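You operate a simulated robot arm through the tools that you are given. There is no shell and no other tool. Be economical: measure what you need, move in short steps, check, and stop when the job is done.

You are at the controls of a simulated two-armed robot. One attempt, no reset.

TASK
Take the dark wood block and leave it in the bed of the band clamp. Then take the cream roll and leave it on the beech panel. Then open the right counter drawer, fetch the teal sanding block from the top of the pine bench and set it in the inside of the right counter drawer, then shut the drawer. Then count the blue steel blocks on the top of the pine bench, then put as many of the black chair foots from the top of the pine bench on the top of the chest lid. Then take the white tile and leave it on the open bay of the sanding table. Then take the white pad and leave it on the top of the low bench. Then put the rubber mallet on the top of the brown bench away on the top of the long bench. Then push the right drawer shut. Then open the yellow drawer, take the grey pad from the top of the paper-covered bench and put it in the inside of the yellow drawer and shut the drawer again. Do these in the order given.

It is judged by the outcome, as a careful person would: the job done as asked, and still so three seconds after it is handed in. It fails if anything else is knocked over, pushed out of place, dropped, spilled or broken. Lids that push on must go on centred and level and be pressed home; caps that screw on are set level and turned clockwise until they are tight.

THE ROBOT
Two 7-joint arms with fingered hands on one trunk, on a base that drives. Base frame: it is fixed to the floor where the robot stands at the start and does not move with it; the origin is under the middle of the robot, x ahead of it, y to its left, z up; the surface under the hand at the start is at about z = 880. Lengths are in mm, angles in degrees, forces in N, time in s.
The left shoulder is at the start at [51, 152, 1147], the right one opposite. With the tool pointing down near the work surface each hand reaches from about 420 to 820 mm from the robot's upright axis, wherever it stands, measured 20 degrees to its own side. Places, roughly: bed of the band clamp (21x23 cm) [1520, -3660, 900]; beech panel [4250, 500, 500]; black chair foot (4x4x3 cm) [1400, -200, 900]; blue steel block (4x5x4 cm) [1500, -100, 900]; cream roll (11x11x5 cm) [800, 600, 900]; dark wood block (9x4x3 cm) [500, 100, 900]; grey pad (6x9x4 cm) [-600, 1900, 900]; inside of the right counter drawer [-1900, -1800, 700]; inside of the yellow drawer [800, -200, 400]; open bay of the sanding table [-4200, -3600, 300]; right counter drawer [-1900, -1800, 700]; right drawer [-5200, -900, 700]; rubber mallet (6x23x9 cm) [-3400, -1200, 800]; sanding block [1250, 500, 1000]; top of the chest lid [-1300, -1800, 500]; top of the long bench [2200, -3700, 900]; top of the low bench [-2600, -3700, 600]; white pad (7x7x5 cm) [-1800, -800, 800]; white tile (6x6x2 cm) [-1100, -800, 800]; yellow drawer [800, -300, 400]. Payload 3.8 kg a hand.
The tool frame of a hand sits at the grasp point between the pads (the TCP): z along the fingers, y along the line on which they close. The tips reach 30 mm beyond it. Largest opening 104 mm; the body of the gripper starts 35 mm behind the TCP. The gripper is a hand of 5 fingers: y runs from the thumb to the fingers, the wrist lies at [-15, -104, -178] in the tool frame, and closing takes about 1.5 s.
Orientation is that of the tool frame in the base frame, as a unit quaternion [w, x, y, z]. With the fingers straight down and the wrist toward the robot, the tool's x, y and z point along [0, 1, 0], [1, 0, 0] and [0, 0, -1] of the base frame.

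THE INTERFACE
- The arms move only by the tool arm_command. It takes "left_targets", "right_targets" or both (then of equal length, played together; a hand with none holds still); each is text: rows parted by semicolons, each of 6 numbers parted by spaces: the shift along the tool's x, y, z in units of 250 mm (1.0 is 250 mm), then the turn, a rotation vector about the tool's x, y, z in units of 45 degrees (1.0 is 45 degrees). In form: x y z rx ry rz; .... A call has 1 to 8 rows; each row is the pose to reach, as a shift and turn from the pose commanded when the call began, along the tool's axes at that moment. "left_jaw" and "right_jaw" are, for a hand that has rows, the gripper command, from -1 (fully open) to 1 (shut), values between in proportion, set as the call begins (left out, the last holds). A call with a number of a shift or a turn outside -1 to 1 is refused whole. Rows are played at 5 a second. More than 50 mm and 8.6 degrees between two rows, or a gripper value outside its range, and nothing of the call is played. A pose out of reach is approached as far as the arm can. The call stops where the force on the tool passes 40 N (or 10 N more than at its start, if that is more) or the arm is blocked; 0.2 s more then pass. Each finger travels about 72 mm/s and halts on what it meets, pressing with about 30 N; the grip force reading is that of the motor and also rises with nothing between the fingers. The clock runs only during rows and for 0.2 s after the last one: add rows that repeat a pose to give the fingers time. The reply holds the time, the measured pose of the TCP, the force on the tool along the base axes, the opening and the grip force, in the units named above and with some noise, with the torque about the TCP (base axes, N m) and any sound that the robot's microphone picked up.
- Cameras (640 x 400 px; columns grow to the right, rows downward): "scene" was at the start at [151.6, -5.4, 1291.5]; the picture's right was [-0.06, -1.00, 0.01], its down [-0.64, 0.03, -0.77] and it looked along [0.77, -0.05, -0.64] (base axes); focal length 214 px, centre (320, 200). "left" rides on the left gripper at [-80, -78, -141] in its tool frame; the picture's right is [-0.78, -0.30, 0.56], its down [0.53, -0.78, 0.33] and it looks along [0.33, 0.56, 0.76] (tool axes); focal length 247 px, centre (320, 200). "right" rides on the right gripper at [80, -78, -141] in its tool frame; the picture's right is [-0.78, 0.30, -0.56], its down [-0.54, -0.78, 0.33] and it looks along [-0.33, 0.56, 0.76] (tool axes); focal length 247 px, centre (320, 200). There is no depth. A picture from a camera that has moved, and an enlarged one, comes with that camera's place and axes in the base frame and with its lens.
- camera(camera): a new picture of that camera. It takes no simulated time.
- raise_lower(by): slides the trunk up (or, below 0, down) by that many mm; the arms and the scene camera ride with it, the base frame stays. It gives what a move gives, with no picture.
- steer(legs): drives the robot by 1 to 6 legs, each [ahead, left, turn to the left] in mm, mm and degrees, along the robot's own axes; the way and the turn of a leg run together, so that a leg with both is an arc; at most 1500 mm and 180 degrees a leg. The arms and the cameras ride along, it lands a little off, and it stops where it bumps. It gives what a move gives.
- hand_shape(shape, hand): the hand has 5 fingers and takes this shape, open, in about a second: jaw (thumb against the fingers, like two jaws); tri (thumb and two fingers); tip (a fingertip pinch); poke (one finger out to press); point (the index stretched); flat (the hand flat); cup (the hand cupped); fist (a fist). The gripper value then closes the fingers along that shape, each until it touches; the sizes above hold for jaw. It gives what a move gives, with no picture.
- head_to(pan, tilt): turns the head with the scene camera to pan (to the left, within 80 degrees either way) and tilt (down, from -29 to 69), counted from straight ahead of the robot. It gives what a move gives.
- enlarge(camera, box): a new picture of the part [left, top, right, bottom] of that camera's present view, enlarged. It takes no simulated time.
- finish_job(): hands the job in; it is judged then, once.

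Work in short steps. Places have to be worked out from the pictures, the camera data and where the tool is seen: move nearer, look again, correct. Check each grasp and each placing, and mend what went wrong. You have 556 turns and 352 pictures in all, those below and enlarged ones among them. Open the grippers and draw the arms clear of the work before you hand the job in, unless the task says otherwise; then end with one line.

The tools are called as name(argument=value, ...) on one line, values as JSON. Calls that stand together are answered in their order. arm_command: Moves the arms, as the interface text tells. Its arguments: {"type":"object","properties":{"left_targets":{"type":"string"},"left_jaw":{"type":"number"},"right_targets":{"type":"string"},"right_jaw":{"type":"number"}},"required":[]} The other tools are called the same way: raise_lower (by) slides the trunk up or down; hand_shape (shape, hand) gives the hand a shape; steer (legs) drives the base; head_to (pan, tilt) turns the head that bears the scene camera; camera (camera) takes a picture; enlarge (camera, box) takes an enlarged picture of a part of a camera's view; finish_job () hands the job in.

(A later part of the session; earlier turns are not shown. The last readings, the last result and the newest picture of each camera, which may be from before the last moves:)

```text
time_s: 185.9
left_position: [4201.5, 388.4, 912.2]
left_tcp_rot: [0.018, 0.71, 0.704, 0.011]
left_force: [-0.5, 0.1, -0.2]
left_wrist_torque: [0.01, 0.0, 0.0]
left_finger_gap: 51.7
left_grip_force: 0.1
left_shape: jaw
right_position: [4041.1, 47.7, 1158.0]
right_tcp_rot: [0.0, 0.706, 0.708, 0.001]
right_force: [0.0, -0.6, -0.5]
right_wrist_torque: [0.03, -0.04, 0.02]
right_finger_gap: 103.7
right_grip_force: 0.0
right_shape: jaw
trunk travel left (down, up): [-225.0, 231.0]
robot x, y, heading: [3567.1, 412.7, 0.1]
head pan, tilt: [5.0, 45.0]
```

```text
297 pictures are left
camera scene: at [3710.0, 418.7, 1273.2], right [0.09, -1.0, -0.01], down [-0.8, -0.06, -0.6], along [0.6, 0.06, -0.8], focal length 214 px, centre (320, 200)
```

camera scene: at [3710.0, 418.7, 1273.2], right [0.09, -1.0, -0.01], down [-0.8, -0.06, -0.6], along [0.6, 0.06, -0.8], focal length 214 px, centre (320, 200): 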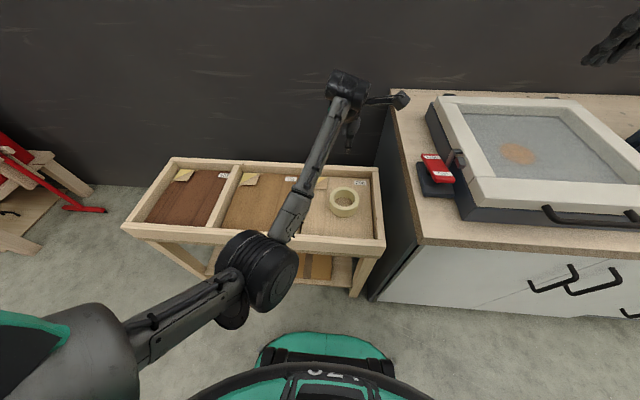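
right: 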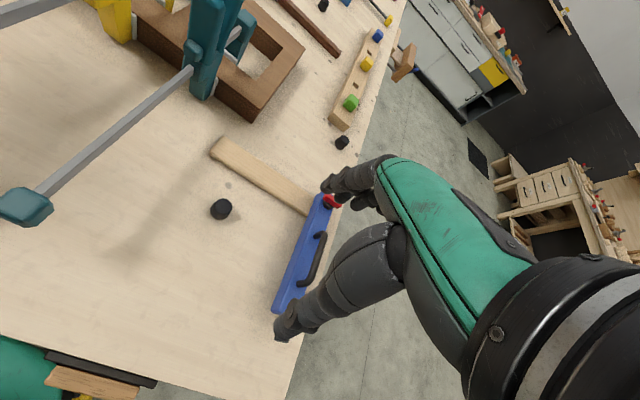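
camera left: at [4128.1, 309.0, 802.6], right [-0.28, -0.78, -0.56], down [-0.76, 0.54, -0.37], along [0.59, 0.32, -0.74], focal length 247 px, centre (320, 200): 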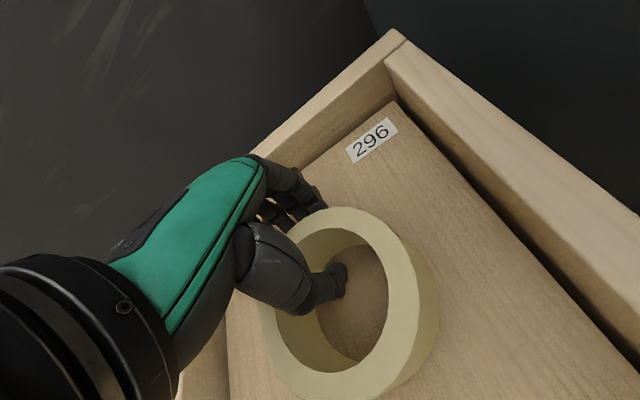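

Roll is on the pale panel. Retract the left arm and head to the counter on the other side of the room.

arm_command(left_targets="0 0 -0.17 0 0 0;0 0 -0.34 0 0 0;0 -0.05 -0.5 0 0 0;0 -0.15 -0.66 0 0 0;0.1 -0.25 -0.78 0 0 0;0.2 -0.35 -0.88 0 0 0;0.32 -0.45 -0.96 0 0 0;0.45 -0.55 -1 0 0 0")

steer(legs=[[-200, -150, 0], [-700, -1450, 0], [0, 0, 180], [1500, 0, 0], [1300, 0, 0]])

head_to(pan=0, tilt=12)

camera(camera="scene")

```text
time_s: 187.7
left_position: [4119.4, 492.8, 1109.6]
left_tcp_rot: [0.02, 0.709, 0.705, 0.012]
left_force: [-0.7, 0.1, -0.3]
left_wrist_torque: [-0.03, 0.03, -0.04]
left_finger_gap: 52.0
left_grip_force: 0.0
left_shape: jaw
left hand out of reach, approached as far as the arm can: row 6, 7, 8
right_position: [4041.5, 49.3, 1158.4]
right_tcp_rot: [0.0, 0.705, 0.709, 0.0]
right_force: [-0.3, -0.3, -0.4]
right_wrist_torque: [-0.01, 0.0, -0.01]
right_finger_gap: 104.0
right_grip_force: 0.0
right_shape: jaw
trunk travel left (down, up): [-225.0, 231.0]
robot x, y, heading: [3569.4, 409.7, 0.2]
head pan, tilt: [5.0, 45.0]
```

```text
refused: leg 2 is longer than a leg can be; nothing moved
```

```text
time_s: 188.7
left_position: [4119.6, 491.7, 1108.4]
left_tcp_rot: [0.019, 0.709, 0.705, 0.012]
left_force: [-0.3, 0.6, -0.1]
left_wrist_torque: [-0.01, -0.03, 0.02]
left_finger_gap: 51.6
left_grip_force: 0.0
left_shape: jaw
right_position: [4042.0, 48.4, 1157.7]
right_tcp_rot: [-0.001, 0.707, 0.708, 0.0]
right_force: [1.4, -0.3, -0.3]
right_wrist_torque: [0.01, 0.01, -0.04]
right_finger_gap: 104.0
right_grip_force: 0.1
right_shape: jaw
trunk travel left (down, up): [-225.0, 231.0]
robot x, y, heading: [3567.5, 412.6, 0.1]
head pan, tilt: [0.0, 12.0]
```

```text
296 pictures are left
camera scene: at [3729.8, 411.9, 1322.5], right [0.0, -1.0, 0.0], down [-0.34, 0.0, -0.94], along [0.94, 0.0, -0.34], focal length 214 px, centre (320, 200)
```

scene: 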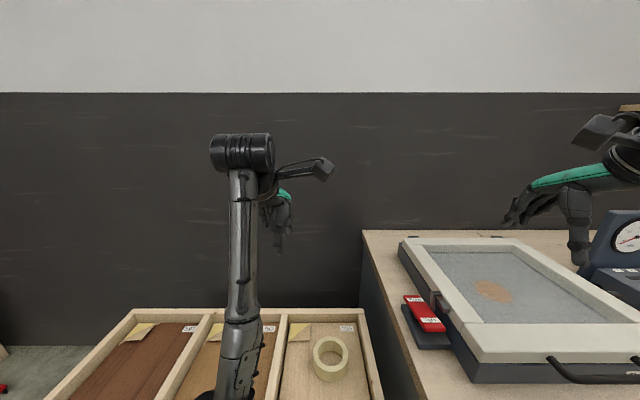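

The roll sits well. Bring the left hand up/left a bit more for travelling, then drive with legs within the limit.

arm_command(left_targets="0.1 -0.08 0 0 0 0;0.2 -0.16 -0.04 0 0 0;0.25 -0.24 -0.1 0 0 0;0.25 -0.3 -0.2 0 0 0")

steer(legs=[[-200, -150, 0], [-500, -1400, 0], [-200, -50, 0], [0, 0, 180], [1500, 0, 0], [1300, 0, 0]])

camera(camera="scene")

```text
time_s: 189.7
left_position: [4111.5, 553.1, 1093.7]
left_tcp_rot: [0.018, 0.71, 0.704, 0.011]
left_force: [0.4, 1.0, -0.2]
left_wrist_torque: [0.02, 0.01, -0.02]
left_finger_gap: 51.8
left_grip_force: 0.2
left_shape: jaw
left hand out of reach, approached as far as the arm can: row 1, 2, 3, 4
right_position: [4042.5, 48.9, 1158.5]
right_tcp_rot: [0.0, 0.706, 0.708, 0.001]
right_force: [1.1, -0.2, 0.6]
right_wrist_torque: [-0.02, 0.03, -0.01]
right_finger_gap: 103.9
right_grip_force: 0.0
right_shape: jaw
trunk travel left (down, up): [-225.0, 231.0]
robot x, y, heading: [3569.8, 414.6, 0.2]
head pan, tilt: [0.0, 12.0]
```

```text
time_s: 220.3
left_position: [-686.1, -1400.1, 1094.0]
left_tcp_rot: [-0.011, -0.707, 0.707, 0.018]
left_force: [-1.0, -0.1, -0.3]
left_wrist_torque: [0.01, 0.08, 0.02]
left_finger_gap: 51.7
left_grip_force: 0.0
left_shape: jaw
right_position: [-620.2, -895.4, 1158.0]
right_tcp_rot: [0.002, 0.711, -0.703, 0.001]
right_force: [0.9, -0.2, 0.2]
right_wrist_torque: [0.01, -0.03, 0.0]
right_finger_gap: 103.9
right_grip_force: 0.1
right_shape: jaw
trunk travel left (down, up): [-225.0, 231.0]
robot x, y, heading: [-143.4, -1255.4, -179.3]
head pan, tilt: [0.0, 12.0]
```

```text
295 pictures are left
camera scene: at [-304.4, -1256.6, 1322.6], right [-0.01, 1.0, 0.0], down [0.34, 0.0, -0.94], along [-0.94, -0.01, -0.34], focal length 214 px, centre (320, 200)
```

scene: 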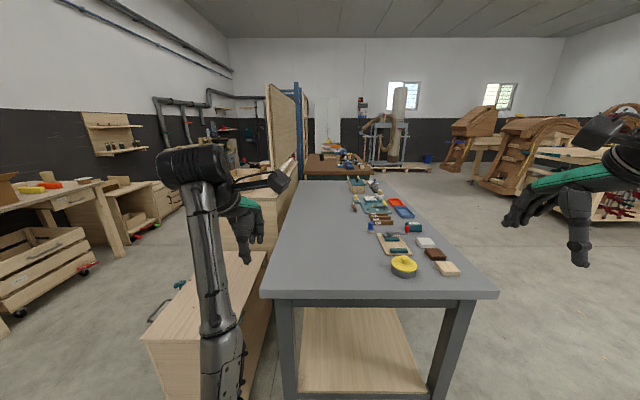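

The chest is at lower left and the counter with drawers behind it at about (254,205). Enlarge it.

enlarge(camera="scene", box=[100, 70, 340, 320])

```text
1.60 times, centred on (220, 195) of scene
camera zoom: at [-304.4, -1256.6, 1322.6], right [-0.01, 1.0, 0.0], down [0.34, 0.0, -0.94], along [-0.94, -0.01, -0.34], focal length 343 px, centre (480, 208)
```

zoom: 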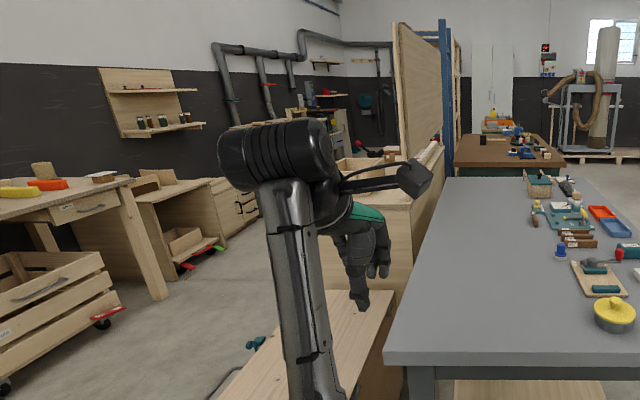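

The counter's drawers must face the aisle on the −y side. Strafe to y≈-2550 and look.

steer(legs=[[0, 1300, 0]])

head_to(pan=-15, tilt=12)

camera(camera="scene")

```text
time_s: 226.9
left_position: [-679.2, -2698.2, 1093.6]
left_tcp_rot: [-0.011, -0.705, 0.709, 0.017]
left_force: [0.8, -1.0, 0.7]
left_wrist_torque: [0.02, -0.03, -0.01]
left_finger_gap: 51.6
left_grip_force: 0.0
left_shape: jaw
right_position: [-610.0, -2193.8, 1159.0]
right_tcp_rot: [0.0, 0.708, -0.707, 0.0]
right_force: [-0.7, 0.6, 0.7]
right_wrist_torque: [-0.01, 0.0, 0.01]
right_finger_gap: 104.0
right_grip_force: 0.0
right_shape: jaw
trunk travel left (down, up): [-225.0, 231.0]
robot x, y, heading: [-140.2, -2559.2, -180.1]
head pan, tilt: [0.0, 12.0]
```

```text
time_s: 227.6
left_position: [-678.8, -2699.1, 1093.9]
left_tcp_rot: [-0.012, -0.704, 0.71, 0.018]
left_force: [-0.2, -0.4, 0.6]
left_wrist_torque: [-0.02, -0.02, -0.02]
left_finger_gap: 51.9
left_grip_force: 0.0
left_shape: jaw
right_position: [-610.9, -2194.4, 1158.9]
right_tcp_rot: [0.001, 0.708, -0.706, 0.001]
right_force: [0.2, -0.7, 0.1]
right_wrist_torque: [0.02, 0.04, 0.0]
right_finger_gap: 104.1
right_grip_force: 0.0
right_shape: jaw
trunk travel left (down, up): [-225.0, 231.0]
robot x, y, heading: [-137.5, -2556.0, -180.3]
head pan, tilt: [-15.0, 12.0]
```

```text
293 pictures are left
camera scene: at [-294.3, -2532.9, 1323.0], right [0.25, 0.97, 0.04], down [0.34, -0.05, -0.94], along [-0.91, 0.25, -0.34], focal length 214 px, centre (320, 200)
```

scene: 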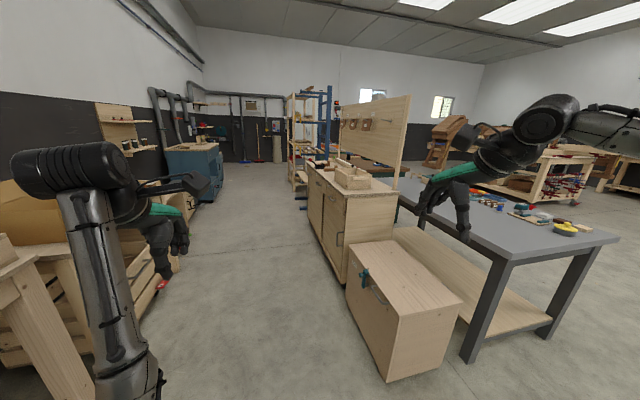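

enlarge(camera="scene", box=[280, 120, 480, 390])

```text
1.48 times, centred on (380, 255) of scene
camera zoom: at [-294.3, -2532.9, 1323.0], right [0.25, 0.97, 0.04], down [0.34, -0.05, -0.94], along [-0.91, 0.25, -0.34], focal length 318 px, centre (231, 118)
```

zoom: 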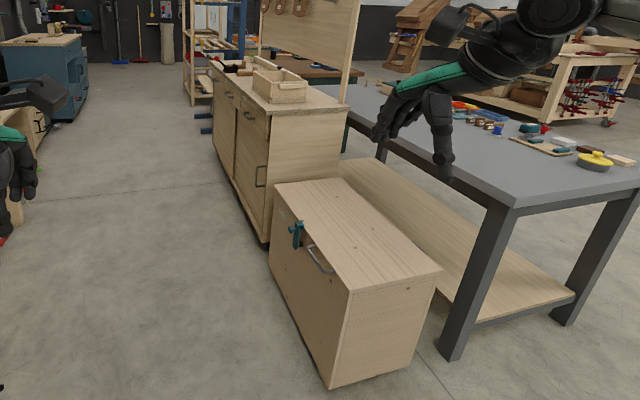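

Drawers are along the counter's front (y≈-2040), the right one near x≈-1750. Drive along the aisle and turn to face +y.

steer(legs=[[1400, 144, 0], [400, 0, 0], [0, 0, -90]])

head_to(pan=0, tilt=35)

camera(camera="scene")

```text
time_s: 240.6
left_position: [-2085.0, -2163.3, 1094.1]
left_tcp_rot: [0.004, 0.006, 1.0, 0.021]
left_force: [0.3, -0.1, 0.0]
left_wrist_torque: [0.05, 0.01, 0.0]
left_finger_gap: 51.9
left_grip_force: 0.0
left_shape: jaw
right_position: [-1580.2, -2233.4, 1158.9]
right_tcp_rot: [0.0, 0.0, 1.0, 0.0]
right_force: [0.1, 0.7, -0.3]
right_wrist_torque: [0.0, -0.02, 0.03]
right_finger_gap: 104.0
right_grip_force: 0.1
right_shape: jaw
trunk travel left (down, up): [-225.0, 231.0]
robot x, y, heading: [-1945.3, -2709.3, 90.2]
head pan, tilt: [-15.0, 12.0]
```

```text
time_s: 241.5
left_position: [-2085.6, -2163.0, 1093.2]
left_tcp_rot: [0.005, 0.006, 1.0, 0.021]
left_force: [0.7, -0.4, 0.7]
left_wrist_torque: [0.04, -0.02, 0.01]
left_finger_gap: 51.8
left_grip_force: 0.0
left_shape: jaw
right_position: [-1580.1, -2234.7, 1158.4]
right_tcp_rot: [-0.001, 0.0, 1.0, 0.0]
right_force: [0.2, -0.3, 0.5]
right_wrist_torque: [-0.01, -0.02, 0.0]
right_finger_gap: 103.9
right_grip_force: 0.0
right_shape: jaw
trunk travel left (down, up): [-225.0, 231.0]
robot x, y, heading: [-1943.7, -2702.0, 90.1]
head pan, tilt: [0.0, 35.0]
```

```text
291 pictures are left
camera scene: at [-1945.2, -2555.6, 1286.9], right [1.0, 0.0, 0.0], down [0.0, -0.68, -0.73], along [0.0, 0.73, -0.68], focal length 214 px, centre (320, 200)
```

scene: 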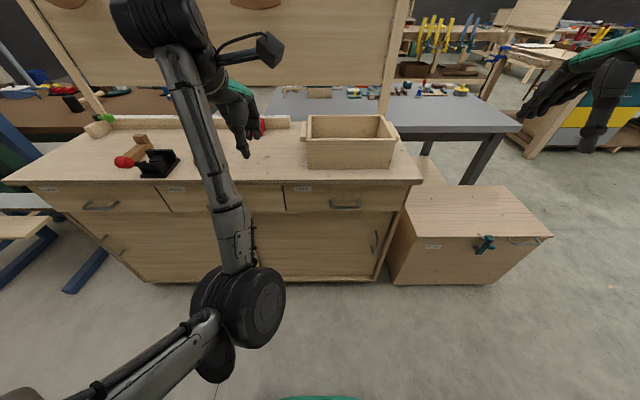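

Three drawers; the right one's handle is at about (-1864,-2060,799). Enlarge the drawer and label.

enlarge(camera="scene", box=[270, 160, 430, 260])

camera(camera="right")

```text
4.00 times, centred on (350, 210) of scene
camera zoom: at [-1945.2, -2555.6, 1286.9], right [1.0, 0.0, 0.0], down [0.0, -0.68, -0.73], along [0.0, 0.73, -0.68], focal length 858 px, centre (200, 160)
```

zoom: 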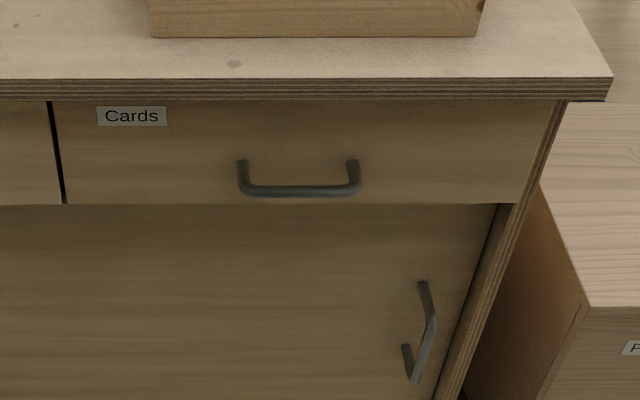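

```text
289 pictures are left
camera right: at [-1661.5, -2310.2, 1300.7], right [0.78, 0.3, 0.56], down [0.53, -0.78, -0.33], along [0.33, 0.56, -0.76], focal length 247 px, centre (320, 200)
```

right: 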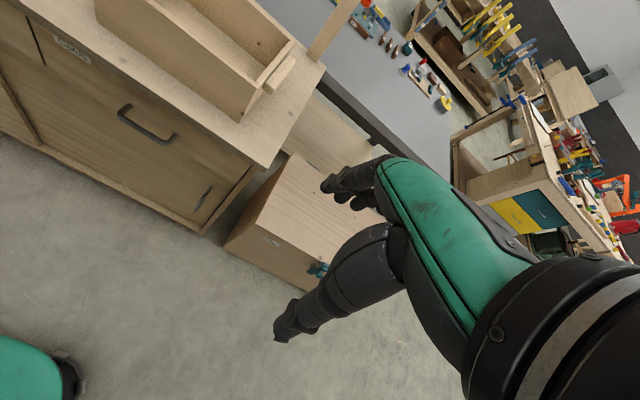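

Handle bar centre triangulates to about (-1855,-2010,750), bar along x. I'll grip it with the right hand pointing forward. Lower the trunk 200 mm and pitch the hand forward.

raise_lower(by=-200)

arm_command(right_targets="0 -0.05 0 -0.17 0 0;0 -0.1 0 -0.34 0 0;0 -0.15 0 -0.5 0 0;0 -0.2 0 -0.67 0 0;0 -0.25 0 -0.84 0 0;0 -0.25 0 -1 0 0")

arm_command(right_targets="0 0 0 -0.17 0 0;0 0 0 -0.34 0 0;0 0 0 -0.5 0 0;0 0 0 -0.67 0 0;0 0 0 -0.78 0 0")

camera(camera="right")

camera(camera="scene")

```text
time_s: 243.6
left_position: [-2085.1, -2120.0, 692.9]
left_tcp_rot: [0.006, 0.005, 0.99, -0.144]
left_force: [-0.3, -0.5, 0.1]
left_wrist_torque: [0.04, 0.01, 0.02]
left_finger_gap: 51.8
left_grip_force: 0.1
left_shape: jaw
right_position: [-1580.4, -2235.5, 960.0]
right_tcp_rot: [0.0, -0.001, 1.0, 0.001]
right_force: [-0.1, 0.3, -1.1]
right_wrist_torque: [0.05, 0.01, 0.04]
right_finger_gap: 104.0
right_grip_force: 0.0
right_shape: jaw
trunk travel left (down, up): [-25.0, 431.0]
robot x, y, heading: [-1944.7, -2703.5, 89.9]
head pan, tilt: [0.0, 35.0]
```

```text
time_s: 245.0
left_position: [-2084.5, -2119.3, 693.0]
left_tcp_rot: [0.005, 0.005, 0.99, -0.144]
left_force: [0.2, 0.0, 0.8]
left_wrist_torque: [0.0, 0.01, -0.02]
left_finger_gap: 52.0
left_grip_force: 0.1
left_shape: jaw
right_position: [-1544.2, -2281.4, 983.0]
right_tcp_rot: [-0.002, -0.001, 0.924, 0.383]
right_force: [0.7, 0.7, -0.2]
right_wrist_torque: [-0.01, -0.02, 0.01]
right_finger_gap: 103.9
right_grip_force: 0.1
right_shape: jaw
right hand out of reach, approached as far as the arm can: row 4, 5, 6
trunk travel left (down, up): [-25.0, 431.0]
robot x, y, heading: [-1945.3, -2705.7, 90.0]
head pan, tilt: [0.0, 35.0]
```

```text
time_s: 246.2
left_position: [-2084.3, -2119.0, 691.8]
left_tcp_rot: [0.006, 0.004, 0.99, -0.144]
left_force: [0.7, 0.3, 0.2]
left_wrist_torque: [-0.01, 0.0, -0.03]
left_finger_gap: 52.1
left_grip_force: 0.0
left_shape: jaw
right_position: [-1512.1, -2264.9, 985.8]
right_tcp_rot: [0.0, 0.0, 0.765, 0.644]
right_force: [1.3, -1.0, 0.5]
right_wrist_torque: [-0.03, -0.01, -0.01]
right_finger_gap: 103.6
right_grip_force: 0.0
right_shape: jaw
right hand out of reach, approached as far as the arm can: row 1, 2, 3, 4, 5
trunk travel left (down, up): [-25.0, 431.0]
robot x, y, heading: [-1947.3, -2703.4, 89.8]
head pan, tilt: [0.0, 35.0]
```

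```text
288 pictures are left
camera right: at [-1592.8, -2416.0, 934.1], right [0.78, -0.5, 0.39], down [0.53, 0.2, -0.82], along [0.33, 0.84, 0.42], focal length 247 px, centre (320, 200)
```

right: 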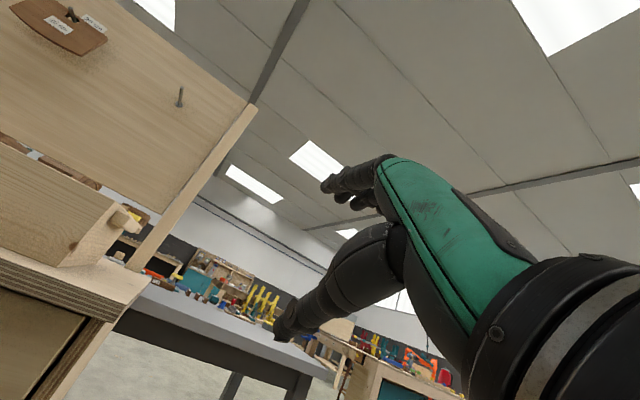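

```text
287 pictures are left
camera scene: at [-1945.0, -2425.3, 1002.1], right [1.0, 0.0, 0.0], down [0.0, -0.89, -0.46], along [0.0, 0.46, -0.89], focal length 214 px, centre (320, 200)
```

scene: 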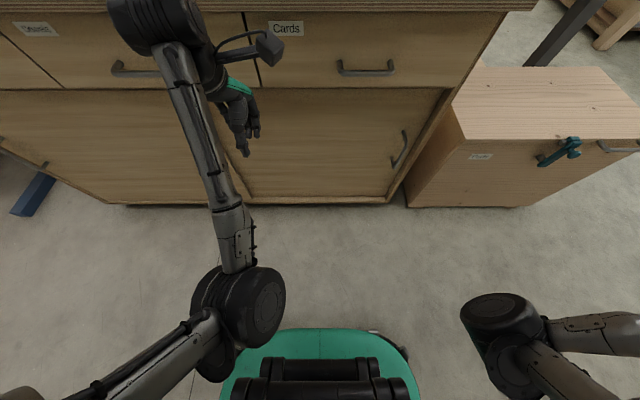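

The crouch leans the torso; the handle still computes to (-1854,-2010,749). Move the right hand down and across toward a pre-grasp point.

arm_command(right_targets="0.12 -0.1 0 0 0 0;0.25 -0.2 0 0 0 0;0.37 -0.3 0 0 0 0;0.5 -0.4 0 0 0 0;0.62 -0.5 0 0 0 0;0.75 -0.6 0 0 0 0;0.87 -0.7 0 0 0 0;1 -0.8 0 0 0 0")

camera(camera="scene")

```text
time_s: 247.3
left_position: [-2084.8, -2118.3, 691.2]
left_tcp_rot: [0.006, 0.004, 0.99, -0.144]
left_force: [-0.4, -0.2, -0.1]
left_wrist_torque: [0.01, -0.02, 0.0]
left_finger_gap: 52.0
left_grip_force: 0.0
left_shape: jaw
right_position: [-1586.1, -2237.3, 976.6]
right_tcp_rot: [0.027, -0.028, 0.622, 0.782]
right_force: [0.5, 0.8, -0.5]
right_wrist_torque: [0.0, 0.0, -0.04]
right_finger_gap: 103.8
right_grip_force: 0.1
right_shape: jaw
right hand out of reach, approached as far as the arm can: row 1, 2, 3, 4, 5
trunk travel left (down, up): [-25.0, 431.0]
robot x, y, heading: [-1946.0, -2702.6, 90.0]
head pan, tilt: [0.0, 35.0]
stopped in row 5 (right hand): the arm was blocked; the commanded pose is now the measured one
```

```text
286 pictures are left
camera scene: at [-1945.1, -2424.9, 1001.7], right [1.0, 0.0, 0.0], down [0.0, -0.89, -0.46], along [0.0, 0.46, -0.89], focal length 214 px, centre (320, 200)
```

scene: 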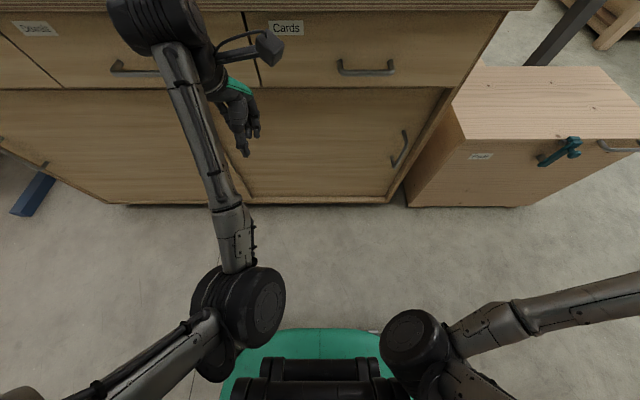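

The right arm is jammed in this posture. I undo: pitch the hand back down in steps.

arm_command(right_targets="-0.1 0 0 0.17 0 0;-0.2 0 0 0.34 0 0;-0.3 0 0 0.5 0 0;-0.3 0 0 0.67 0 0;-0.3 0 0 0.84 0 0;-0.3 0 0 1 0 0")

arm_command(right_targets="0 0 0 0.17 0 0;0 0 0 0.34 0 0;0 0 0 0.5 0 0;0 0 0 0.67 0 0;0 0 0 0.84 0 0;0 0 0 1 0 0")

camera(camera="scene")

```text
time_s: 248.7
left_position: [-2084.0, -2119.1, 693.4]
left_tcp_rot: [0.006, 0.005, 0.99, -0.144]
left_force: [-0.8, 0.0, -0.3]
left_wrist_torque: [0.0, -0.02, 0.02]
left_finger_gap: 51.5
left_grip_force: 0.0
left_shape: jaw
right_position: [-1510.1, -2237.8, 982.2]
right_tcp_rot: [0.034, -0.015, 0.875, 0.483]
right_force: [0.7, 0.6, 0.9]
right_wrist_torque: [-0.01, 0.02, -0.02]
right_finger_gap: 103.9
right_grip_force: 0.1
right_shape: jaw
trunk travel left (down, up): [-25.0, 431.0]
robot x, y, heading: [-1946.6, -2705.0, 90.1]
head pan, tilt: [0.0, 35.0]
```

```text
time_s: 250.1
left_position: [-2082.9, -2119.9, 692.2]
left_tcp_rot: [0.005, 0.006, 0.989, -0.145]
left_force: [-0.3, -0.1, 0.5]
left_wrist_torque: [0.04, -0.01, -0.01]
left_finger_gap: 51.9
left_grip_force: 0.0
left_shape: jaw
right_position: [-1511.0, -2238.1, 980.8]
right_tcp_rot: [0.037, 0.001, 0.993, 0.112]
right_force: [0.5, -0.7, 0.4]
right_wrist_torque: [-0.01, 0.01, 0.0]
right_finger_gap: 104.1
right_grip_force: 0.0
right_shape: jaw
trunk travel left (down, up): [-25.0, 431.0]
robot x, y, heading: [-1944.9, -2707.0, 90.0]
head pan, tilt: [0.0, 35.0]
```

```text
285 pictures are left
camera scene: at [-1944.9, -2425.5, 1002.1], right [1.0, 0.0, 0.0], down [0.0, -0.89, -0.46], along [0.0, 0.46, -0.89], focal length 214 px, centre (320, 200)
```

scene: 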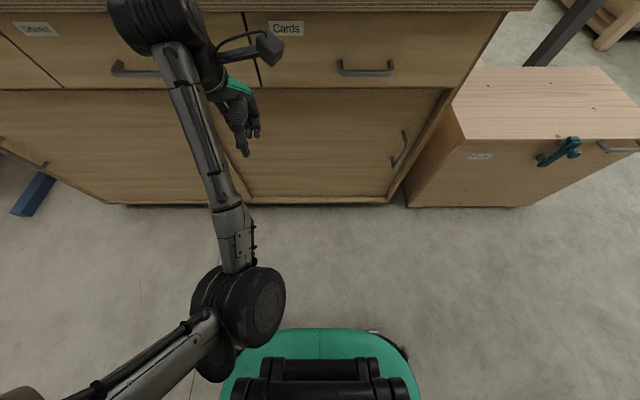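

Raise the trunk back; I'll bring the hand low first and pitch it there.

raise_lower(by=200)

arm_command(left_targets="0 -0.1 -0.1 0 0 0;0 -0.2 -0.2 0 0 0;0 -0.3 -0.3 0 0 0;0.1 -0.4 -0.35 0 0 0")

camera(camera="scene")

```text
time_s: 252.3
left_position: [-2082.7, -2119.2, 892.1]
left_tcp_rot: [0.005, 0.006, 0.989, -0.145]
left_force: [0.7, 0.8, -1.0]
left_wrist_torque: [-0.02, 0.03, -0.02]
left_finger_gap: 51.8
left_grip_force: 0.1
left_shape: jaw
right_position: [-1511.4, -2236.7, 1180.9]
right_tcp_rot: [0.037, 0.0, 0.993, 0.111]
right_force: [0.3, 0.9, -0.2]
right_wrist_torque: [-0.02, 0.0, -0.03]
right_finger_gap: 103.8
right_grip_force: 0.1
right_shape: jaw
trunk travel left (down, up): [-225.0, 231.0]
robot x, y, heading: [-1947.3, -2703.3, 89.7]
head pan, tilt: [0.0, 35.0]
```

```text
time_s: 253.3
left_position: [-2116.0, -2162.7, 976.7]
left_tcp_rot: [0.005, 0.005, 0.99, -0.143]
left_force: [0.4, 0.1, 0.6]
left_wrist_torque: [-0.02, -0.01, 0.01]
left_finger_gap: 51.6
left_grip_force: 0.1
left_shape: jaw
left hand out of reach, approached as far as the arm can: row 3, 4
right_position: [-1512.8, -2237.6, 1183.1]
right_tcp_rot: [0.039, 0.001, 0.993, 0.113]
right_force: [-1.0, 0.5, 0.0]
right_wrist_torque: [0.04, 0.01, 0.01]
right_finger_gap: 104.1
right_grip_force: 0.1
right_shape: jaw
trunk travel left (down, up): [-225.0, 231.0]
robot x, y, heading: [-1944.1, -2703.0, 89.8]
head pan, tilt: [0.0, 35.0]
```

```text
284 pictures are left
camera scene: at [-1946.6, -2555.4, 1286.7], right [1.0, 0.0, 0.0], down [0.0, -0.68, -0.73], along [0.0, 0.73, -0.68], focal length 214 px, centre (320, 200)
```

scene: 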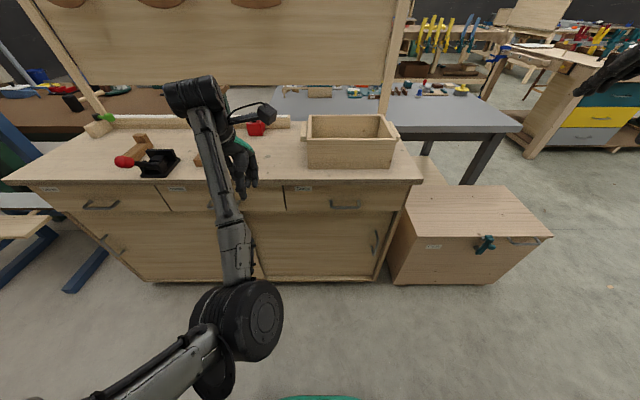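

Straighten the left hand's pitch and move it outward to free its elbow.

arm_command(left_targets="0.15 0 0 -0.09 0 0;0.3 0 0 -0.18 0 0;0.45 0 0 -0.27 0 0;0.6 0 0 -0.37 0 0;0.75 0 0 -0.37 0 0;0.9 0 0 -0.37 0 0")

arm_command(left_targets="0 -0.1 -0.15 0 0 0;0 -0.2 -0.3 0 0 0;0 -0.2 -0.5 0 0 0;0 -0.2 -0.7 0 0 0")

camera(camera="scene")

```text
time_s: 254.7
left_position: [-2340.4, -2162.0, 975.0]
left_tcp_rot: [0.006, 0.005, 1.0, 0.001]
left_force: [-0.5, 1.3, -0.6]
left_wrist_torque: [-0.02, -0.04, -0.01]
left_finger_gap: 51.9
left_grip_force: 0.0
left_shape: jaw
right_position: [-1513.1, -2237.8, 1182.5]
right_tcp_rot: [0.039, 0.001, 0.993, 0.112]
right_force: [-0.2, 0.8, -0.1]
right_wrist_torque: [-0.01, 0.01, 0.03]
right_finger_gap: 104.1
right_grip_force: 0.1
right_shape: jaw
trunk travel left (down, up): [-225.0, 231.0]
robot x, y, heading: [-1949.0, -2709.5, 89.7]
head pan, tilt: [0.0, 35.0]
```

```text
time_s: 255.7
left_position: [-2339.3, -2210.2, 1149.6]
left_tcp_rot: [0.006, 0.003, 1.0, -0.001]
left_force: [-0.6, -0.2, 0.2]
left_wrist_torque: [-0.01, 0.01, 0.0]
left_finger_gap: 51.7
left_grip_force: 0.0
left_shape: jaw
right_position: [-1509.2, -2238.9, 1181.6]
right_tcp_rot: [0.038, 0.001, 0.993, 0.113]
right_force: [-0.8, 0.2, 1.3]
right_wrist_torque: [-0.03, -0.02, 0.0]
right_finger_gap: 103.9
right_grip_force: 0.0
right_shape: jaw
trunk travel left (down, up): [-225.0, 231.0]
robot x, y, heading: [-1945.6, -2707.0, 89.9]
head pan, tilt: [0.0, 35.0]
```

```text
283 pictures are left
camera scene: at [-1944.4, -2556.3, 1286.9], right [1.0, 0.0, 0.0], down [0.0, -0.68, -0.73], along [0.0, 0.73, -0.68], focal length 214 px, centre (320, 200)
```

scene: 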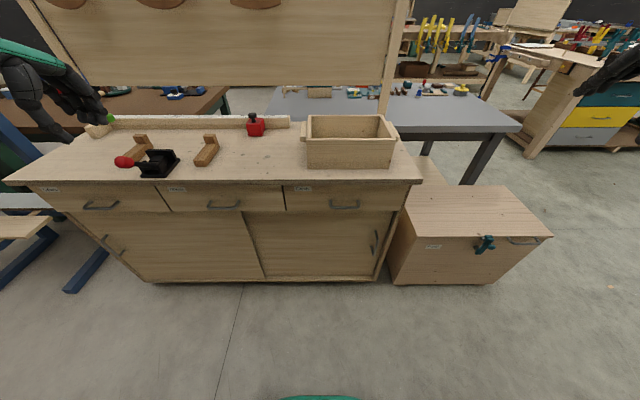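

Left arm is free now. Reposition the base so the handle is a bit to the right, then lower the right hand.

steer(legs=[[75, 110, 0]])

arm_command(right_targets="0.05 -0.08 0.14 0 0 0;0.1 -0.16 0.28 0 0 0;0.15 -0.24 0.42 0 0 0;0.2 -0.32 0.56 0 0 0;0.25 -0.4 0.7 0 0 0;0.3 -0.45 0.85 0 0 0;0.35 -0.5 1 0 0 0")

```text
time_s: 257.0
left_position: [-2448.3, -2134.4, 1150.3]
left_tcp_rot: [0.005, 0.004, 1.0, 0.001]
left_force: [0.8, 0.0, 0.8]
left_wrist_torque: [-0.02, 0.01, -0.03]
left_finger_gap: 51.6
left_grip_force: 0.1
left_shape: jaw
right_position: [-1618.9, -2162.6, 1182.8]
right_tcp_rot: [0.038, 0.001, 0.993, 0.111]
right_force: [-0.6, 0.5, 0.0]
right_wrist_torque: [-0.03, -0.02, -0.01]
right_finger_gap: 104.0
right_grip_force: 0.0
right_shape: jaw
trunk travel left (down, up): [-225.0, 231.0]
robot x, y, heading: [-2057.7, -2630.9, 90.3]
head pan, tilt: [0.0, 35.0]
```

```text
time_s: 258.6
left_position: [-2448.7, -2133.8, 1149.0]
left_tcp_rot: [0.006, 0.004, 1.0, 0.001]
left_force: [0.0, 0.3, 0.4]
left_wrist_torque: [0.01, 0.0, -0.01]
left_finger_gap: 51.9
left_grip_force: 0.0
left_shape: jaw
right_position: [-1686.6, -2226.7, 905.7]
right_tcp_rot: [0.039, 0.001, 0.993, 0.113]
right_force: [-0.3, 0.1, 0.4]
right_wrist_torque: [0.01, 0.01, 0.0]
right_finger_gap: 104.0
right_grip_force: 0.1
right_shape: jaw
trunk travel left (down, up): [-225.0, 231.0]
robot x, y, heading: [-2055.0, -2632.4, 90.1]
head pan, tilt: [0.0, 35.0]
```

Now pitch the hand forward by 45° at this lower height.

arm_command(right_targets="0.08 0 0.03 -0.17 0 0;0.16 0 0.06 -0.34 0 0;0.24 0 0.09 -0.5 0 0;0.32 0 0.12 -0.67 0 0;0.4 0 0.15 -0.84 0 0;0.48 0 0.18 -1 0 0")

camera(camera="right")

camera(camera="scene")

```text
time_s: 260.0
left_position: [-2449.6, -2134.9, 1148.8]
left_tcp_rot: [0.006, 0.005, 1.0, 0.0]
left_force: [0.5, 0.5, 0.8]
left_wrist_torque: [-0.01, -0.05, 0.01]
left_finger_gap: 51.8
left_grip_force: 0.1
left_shape: jaw
right_position: [-1802.8, -2215.6, 850.7]
right_tcp_rot: [0.035, -0.015, 0.874, 0.484]
right_force: [-0.6, -0.3, 0.7]
right_wrist_torque: [0.01, -0.01, 0.0]
right_finger_gap: 104.0
right_grip_force: 0.2
right_shape: jaw
trunk travel left (down, up): [-225.0, 231.0]
robot x, y, heading: [-2053.6, -2629.7, 89.6]
head pan, tilt: [0.0, 35.0]
```

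```text
282 pictures are left
camera right: at [-1886.0, -2374.4, 855.3], right [0.73, -0.32, 0.6], down [0.6, -0.14, -0.79], along [0.34, 0.94, 0.09], focal length 247 px, centre (320, 200)
```

right: 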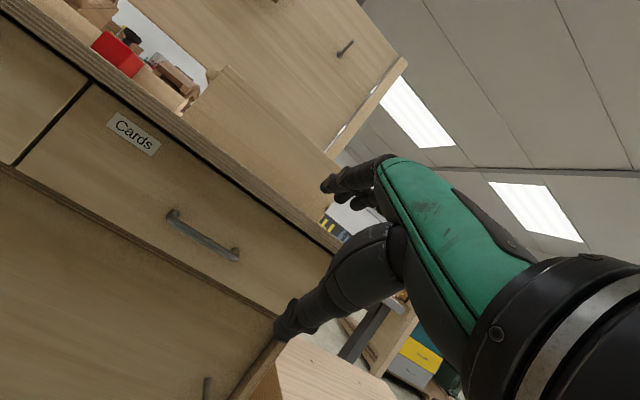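

```text
281 pictures are left
camera scene: at [-2053.6, -2479.8, 1286.8], right [1.0, 0.0, 0.0], down [0.0, -0.68, -0.73], along [0.0, 0.73, -0.68], focal length 214 px, centre (320, 200)
```

scene: 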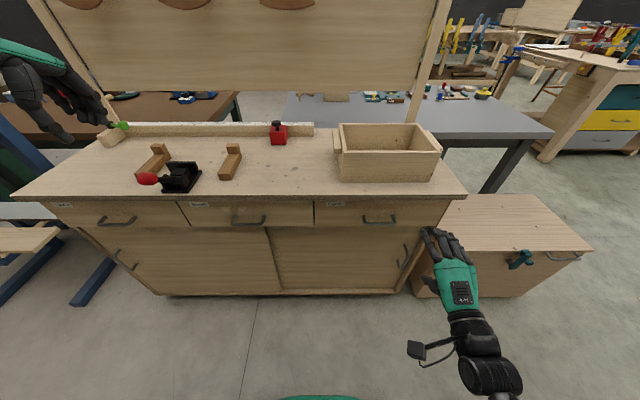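

Handle confirmed at (-1858,-2010,751). Pitch further to near horizontal and go to a pre-grasp 100 mm in front, with the jaw at ~45 mm.

arm_command(right_targets="0.05 -0.02 0.11 -0.11 0 0.02;0.1 -0.04 0.22 -0.22 0 0.04;0.15 -0.06 0.33 -0.33 0 0.06;0.2 -0.08 0.45 -0.45 0 0.09;0.25 -0.11 0.57 -0.56 0 0.11", right_jaw=0.1)

camera(camera="right")

camera(camera="scene")

```text
time_s: 261.2
left_position: [-2448.4, -2133.6, 1149.0]
left_tcp_rot: [0.006, 0.004, 1.0, 0.0]
left_force: [-0.4, 0.7, -0.5]
left_wrist_torque: [-0.02, 0.0, -0.02]
left_finger_gap: 51.6
left_grip_force: 0.1
left_shape: jaw
right_position: [-1856.9, -2107.5, 748.7]
right_tcp_rot: [0.011, 0.016, 0.747, 0.665]
right_force: [0.2, 1.0, -0.1]
right_wrist_torque: [0.0, -0.06, 0.03]
right_finger_gap: 47.0
right_grip_force: 0.1
right_shape: jaw
trunk travel left (down, up): [-225.0, 231.0]
robot x, y, heading: [-2051.9, -2629.4, 90.0]
head pan, tilt: [0.0, 35.0]
```

```text
280 pictures are left
camera right: at [-1943.4, -2252.6, 688.7], right [0.76, -0.55, 0.35], down [0.54, 0.22, -0.81], along [0.37, 0.81, 0.46], focal length 247 px, centre (320, 200)
```

right: 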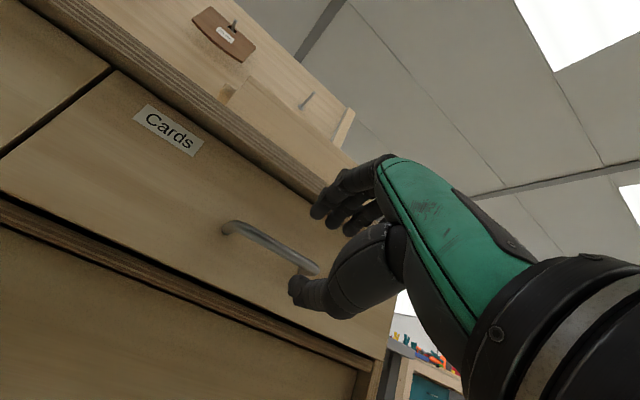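

```text
279 pictures are left
camera scene: at [-2053.6, -2478.6, 1286.6], right [1.0, 0.0, 0.0], down [0.0, -0.68, -0.73], along [0.0, 0.73, -0.68], focal length 214 px, centre (320, 200)
```

scene: 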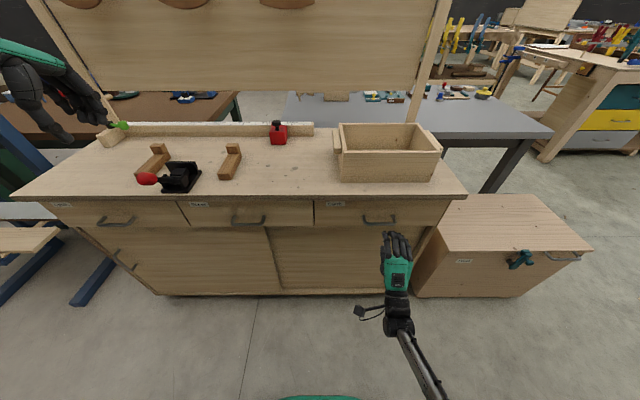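

Aligned. Advance 85 mm onto the bar.

arm_command(right_targets="0.01 0.02 0.12 0 0 0;0.02 0.03 0.22 0 0 0;0.024 0.045 0.29 0 0 0;0.024 0.045 0.34 0 0 0")

camera(camera="right")

```text
time_s: 262.2
left_position: [-2449.1, -2134.6, 1149.6]
left_tcp_rot: [0.007, 0.005, 1.0, 0.001]
left_force: [0.3, -0.5, 0.2]
left_wrist_torque: [-0.02, 0.04, -0.02]
left_finger_gap: 51.7
left_grip_force: 0.0
left_shape: jaw
right_position: [-1858.6, -2023.3, 750.0]
right_tcp_rot: [0.011, 0.017, 0.748, 0.663]
right_force: [-0.1, -0.4, 0.4]
right_wrist_torque: [0.02, -0.03, 0.02]
right_finger_gap: 47.2
right_grip_force: 0.0
right_shape: jaw
trunk travel left (down, up): [-225.0, 231.0]
robot x, y, heading: [-2051.5, -2631.9, 90.0]
head pan, tilt: [0.0, 35.0]
```

```text
278 pictures are left
camera right: at [-1945.5, -2167.8, 690.0], right [0.76, -0.55, 0.36], down [0.54, 0.22, -0.81], along [0.37, 0.81, 0.46], focal length 247 px, centre (320, 200)
```

right: 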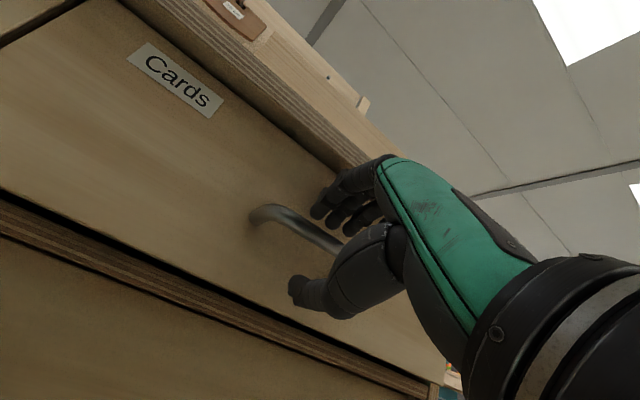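

The bar is between thumb and fingers. Close.

arm_command(right_targets="0 0 0 0 0 0;0 0 0 0 0 0;0 0 0 0 0 0;0 0 0 0 0 0;0 0 0 0 0 0;0 0 0 0 0 0", right_jaw=1)

camera(camera="right")

```text
time_s: 263.6
left_position: [-2449.5, -2135.1, 1149.0]
left_tcp_rot: [0.007, 0.004, 1.0, 0.001]
left_force: [-0.2, -0.1, -0.3]
left_wrist_torque: [0.01, 0.02, -0.02]
left_finger_gap: 51.8
left_grip_force: 0.0
left_shape: jaw
right_position: [-1859.3, -2024.7, 748.8]
right_tcp_rot: [0.011, 0.016, 0.748, 0.664]
right_force: [-1.5, 0.1, -4.4]
right_wrist_torque: [0.0, -0.07, -0.02]
right_finger_gap: 0.1
right_grip_force: 29.7
right_shape: jaw
trunk travel left (down, up): [-225.0, 231.0]
robot x, y, heading: [-2052.5, -2630.2, 89.8]
head pan, tilt: [0.0, 35.0]
```

```text
277 pictures are left
camera right: at [-1945.6, -2168.1, 689.8], right [0.76, -0.55, 0.36], down [0.54, 0.22, -0.81], along [0.37, 0.81, 0.46], focal length 247 px, centre (320, 200)
```

right: 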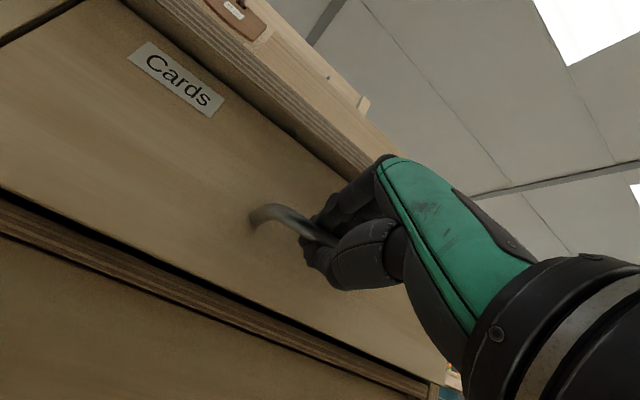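

Closed around the bar (gap zero but contact force seen). Try pulling 60 mm.

arm_command(right_targets="0 0.005 -0.06 0 0 0;0 0.01 -0.12 0 0 0;0 0.02 -0.18 0 0 0;0 0.03 -0.24 0 0 0")

camera(camera="scene")

```text
time_s: 264.6
left_position: [-2447.2, -2131.9, 1148.3]
left_tcp_rot: [0.006, 0.004, 1.0, -0.001]
left_force: [-0.3, 1.3, -0.1]
left_wrist_torque: [0.03, 0.02, 0.0]
left_finger_gap: 51.8
left_grip_force: 0.0
left_shape: jaw
right_position: [-1860.1, -2082.1, 755.6]
right_tcp_rot: [0.011, 0.017, 0.754, 0.657]
right_force: [0.9, -0.5, -34.9]
right_wrist_torque: [-0.05, -0.04, 0.01]
right_finger_gap: 0.2
right_grip_force: 29.5
right_shape: jaw
trunk travel left (down, up): [-225.0, 231.0]
robot x, y, heading: [-2051.3, -2628.7, 89.7]
head pan, tilt: [0.0, 35.0]
```

```text
276 pictures are left
camera scene: at [-2051.6, -2476.3, 1286.0], right [1.0, 0.0, 0.0], down [0.0, -0.69, -0.73], along [0.0, 0.73, -0.69], focal length 214 px, centre (320, 200)
```

scene: 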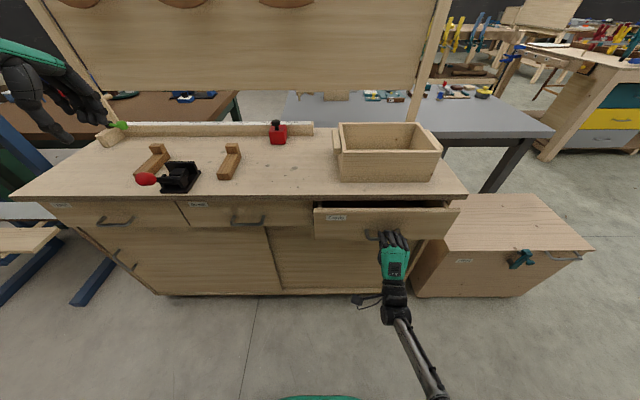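

The drawer comes. Relieve the upward force, then pull by driving the base back 220 mm.

arm_command(right_targets="0 -0.015 0 0 0 0;0 -0.033 0 0 0 0")

steer(legs=[[-220, 0, 0]])

camera(camera="scene")

```text
time_s: 265.2
left_position: [-2447.6, -2132.1, 1148.4]
left_tcp_rot: [0.005, 0.005, 1.0, 0.0]
left_force: [0.4, -0.1, 0.5]
left_wrist_torque: [-0.01, -0.01, 0.01]
left_finger_gap: 51.8
left_grip_force: 0.0
left_shape: jaw
right_position: [-1859.8, -2081.3, 754.4]
right_tcp_rot: [0.011, 0.017, 0.749, 0.663]
right_force: [4.2, 0.4, -20.5]
right_wrist_torque: [-0.06, -0.11, -0.01]
right_finger_gap: 0.0
right_grip_force: 30.2
right_shape: jaw
trunk travel left (down, up): [-225.0, 231.0]
robot x, y, heading: [-2050.4, -2629.9, 89.8]
head pan, tilt: [0.0, 35.0]
```

```text
time_s: 266.9
left_position: [-2449.0, -2354.9, 1148.3]
left_tcp_rot: [0.005, 0.005, 1.0, 0.0]
left_force: [0.2, 0.3, 0.2]
left_wrist_torque: [0.02, 0.02, -0.03]
left_finger_gap: 51.8
left_grip_force: 0.1
left_shape: jaw
right_position: [-1860.9, -2305.2, 753.5]
right_tcp_rot: [0.012, 0.018, 0.749, 0.662]
right_force: [7.2, 0.3, -22.3]
right_wrist_torque: [-0.03, -0.11, 0.02]
right_finger_gap: 0.0
right_grip_force: 30.3
right_shape: jaw
trunk travel left (down, up): [-225.0, 231.0]
robot x, y, heading: [-2055.6, -2849.9, 89.9]
head pan, tilt: [0.0, 35.0]
```

```text
275 pictures are left
camera scene: at [-2052.4, -2700.1, 1286.4], right [1.0, 0.0, 0.0], down [0.0, -0.69, -0.73], along [0.0, 0.73, -0.69], focal length 214 px, centre (320, 200)
```

scene: 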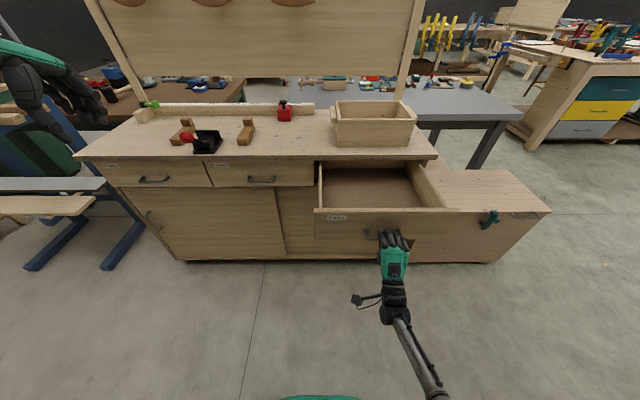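

Drawer open ~280 mm and empty. Open the hand and back straight off.

arm_command(right_targets="0 -0.01 0 0 0 0;0 -0.01 0 0 0 0;0 -0.01 0 0 0 0;0 -0.01 0 0 0 0;0 -0.01 0 0 0 0", right_jaw=0.1)

steer(legs=[[-180, 0, 0]])

camera(camera="scene")

```text
time_s: 268.1
left_position: [-2449.6, -2356.4, 1149.1]
left_tcp_rot: [0.006, 0.004, 1.0, 0.001]
left_force: [-0.3, -0.5, -0.1]
left_wrist_torque: [0.01, 0.0, 0.02]
left_finger_gap: 51.7
left_grip_force: 0.0
left_shape: jaw
right_position: [-1862.6, -2305.3, 753.1]
right_tcp_rot: [0.011, 0.017, 0.749, 0.663]
right_force: [-1.1, -0.5, 0.0]
right_wrist_torque: [0.02, 0.02, -0.05]
right_finger_gap: 46.2
right_grip_force: 0.0
right_shape: jaw
trunk travel left (down, up): [-225.0, 231.0]
robot x, y, heading: [-2055.9, -2853.2, 89.8]
head pan, tilt: [0.0, 35.0]
```

```text
time_s: 269.7
left_position: [-2452.9, -2531.6, 1151.5]
left_tcp_rot: [0.006, 0.002, 1.0, 0.002]
left_force: [-1.0, -0.1, 1.0]
left_wrist_torque: [0.03, 0.01, 0.01]
left_finger_gap: 51.9
left_grip_force: 0.0
left_shape: jaw
right_position: [-1864.4, -2477.3, 752.7]
right_tcp_rot: [0.009, 0.014, 0.748, 0.663]
right_force: [-0.1, 0.3, -0.2]
right_wrist_torque: [-0.01, 0.0, -0.01]
right_finger_gap: 46.2
right_grip_force: 0.0
right_shape: jaw
trunk travel left (down, up): [-225.0, 231.0]
robot x, y, heading: [-2054.4, -3022.6, 90.0]
head pan, tilt: [0.0, 35.0]
stopped in leg 1: the robot was blocked; the commanded pose is now the measured one
```

```text
274 pictures are left
camera scene: at [-2056.5, -2875.7, 1287.3], right [1.0, 0.0, 0.0], down [0.0, -0.68, -0.73], along [0.0, 0.73, -0.68], focal length 214 px, centre (320, 200)
```

scene: 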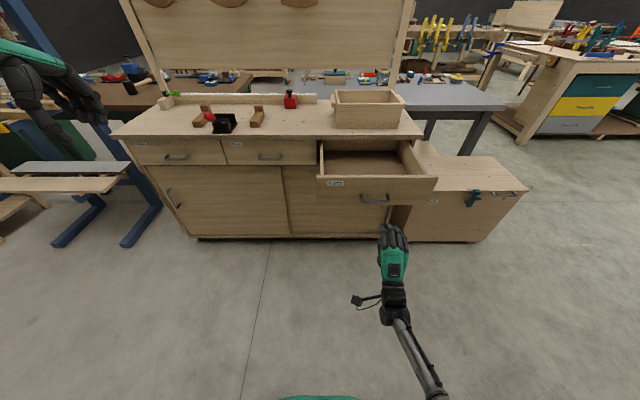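

The rear touched something at y≈-3350; I'll move forward a little. Bring the right hand up and pitch it back down.

steer(legs=[[60, 0, 0]])

arm_command(right_targets="-0.1 0.12 -0.05 0 0 0;-0.2 0.24 -0.05 0.14 0 0;-0.3 0.36 -0.05 0.3 0 0;-0.4 0.48 -0.05 0.46 0 0;-0.45 0.6 -0.05 0.62 0 0;-0.45 0.72 0 0.78 0 0;-0.45 0.84 0 0.9 0 0;-0.45 0.95 0 1 0 0")

arm_command(right_targets="-0.05 0.0 -0.1 0.17 0 0;-0.1 0 -0.2 0.34 0 0;-0.1 0 -0.3 0.5 0 0;-0.1 0 -0.4 0.67 0 0;-0.1 0 -0.5 0.78 0 0")

```text
time_s: 270.7
left_position: [-2452.5, -2470.1, 1149.7]
left_tcp_rot: [0.007, 0.002, 1.0, 0.002]
left_force: [0.0, 1.4, 0.2]
left_wrist_torque: [-0.02, 0.01, 0.02]
left_finger_gap: 52.0
left_grip_force: 0.0
left_shape: jaw
right_position: [-1866.0, -2417.6, 752.3]
right_tcp_rot: [0.01, 0.015, 0.749, 0.662]
right_force: [0.4, -0.3, -0.5]
right_wrist_torque: [0.04, -0.03, 0.0]
right_finger_gap: 46.5
right_grip_force: 0.0
right_shape: jaw
trunk travel left (down, up): [-225.0, 231.0]
robot x, y, heading: [-2059.2, -2962.0, 90.3]
head pan, tilt: [0.0, 35.0]
```

```text
time_s: 272.5
left_position: [-2453.7, -2469.4, 1149.2]
left_tcp_rot: [0.007, 0.002, 1.0, 0.001]
left_force: [-1.0, 0.0, -0.3]
left_wrist_torque: [0.03, 0.01, -0.02]
left_finger_gap: 51.8
left_grip_force: 0.0
left_shape: jaw
right_position: [-1752.2, -2391.8, 986.4]
right_tcp_rot: [0.003, 0.017, 0.945, 0.325]
right_force: [-0.1, 0.6, 0.1]
right_wrist_torque: [0.02, -0.03, -0.02]
right_finger_gap: 46.7
right_grip_force: 0.1
right_shape: jaw
trunk travel left (down, up): [-225.0, 231.0]
robot x, y, heading: [-2059.7, -2963.6, 89.8]
head pan, tilt: [0.0, 35.0]
```

```text
time_s: 273.7
left_position: [-2453.6, -2470.2, 1149.2]
left_tcp_rot: [0.006, 0.002, 1.0, 0.001]
left_force: [-0.9, 0.2, -0.5]
left_wrist_torque: [0.0, 0.01, 0.01]
left_finger_gap: 51.6
left_grip_force: 0.1
left_shape: jaw
right_position: [-1728.2, -2469.4, 1085.9]
right_tcp_rot: [-0.002, 0.019, 1.0, 0.023]
right_force: [0.0, 0.0, -0.4]
right_wrist_torque: [-0.02, -0.02, -0.01]
right_finger_gap: 46.2
right_grip_force: 0.1
right_shape: jaw
trunk travel left (down, up): [-225.0, 231.0]
robot x, y, heading: [-2056.0, -2964.9, 90.2]
head pan, tilt: [0.0, 35.0]
```

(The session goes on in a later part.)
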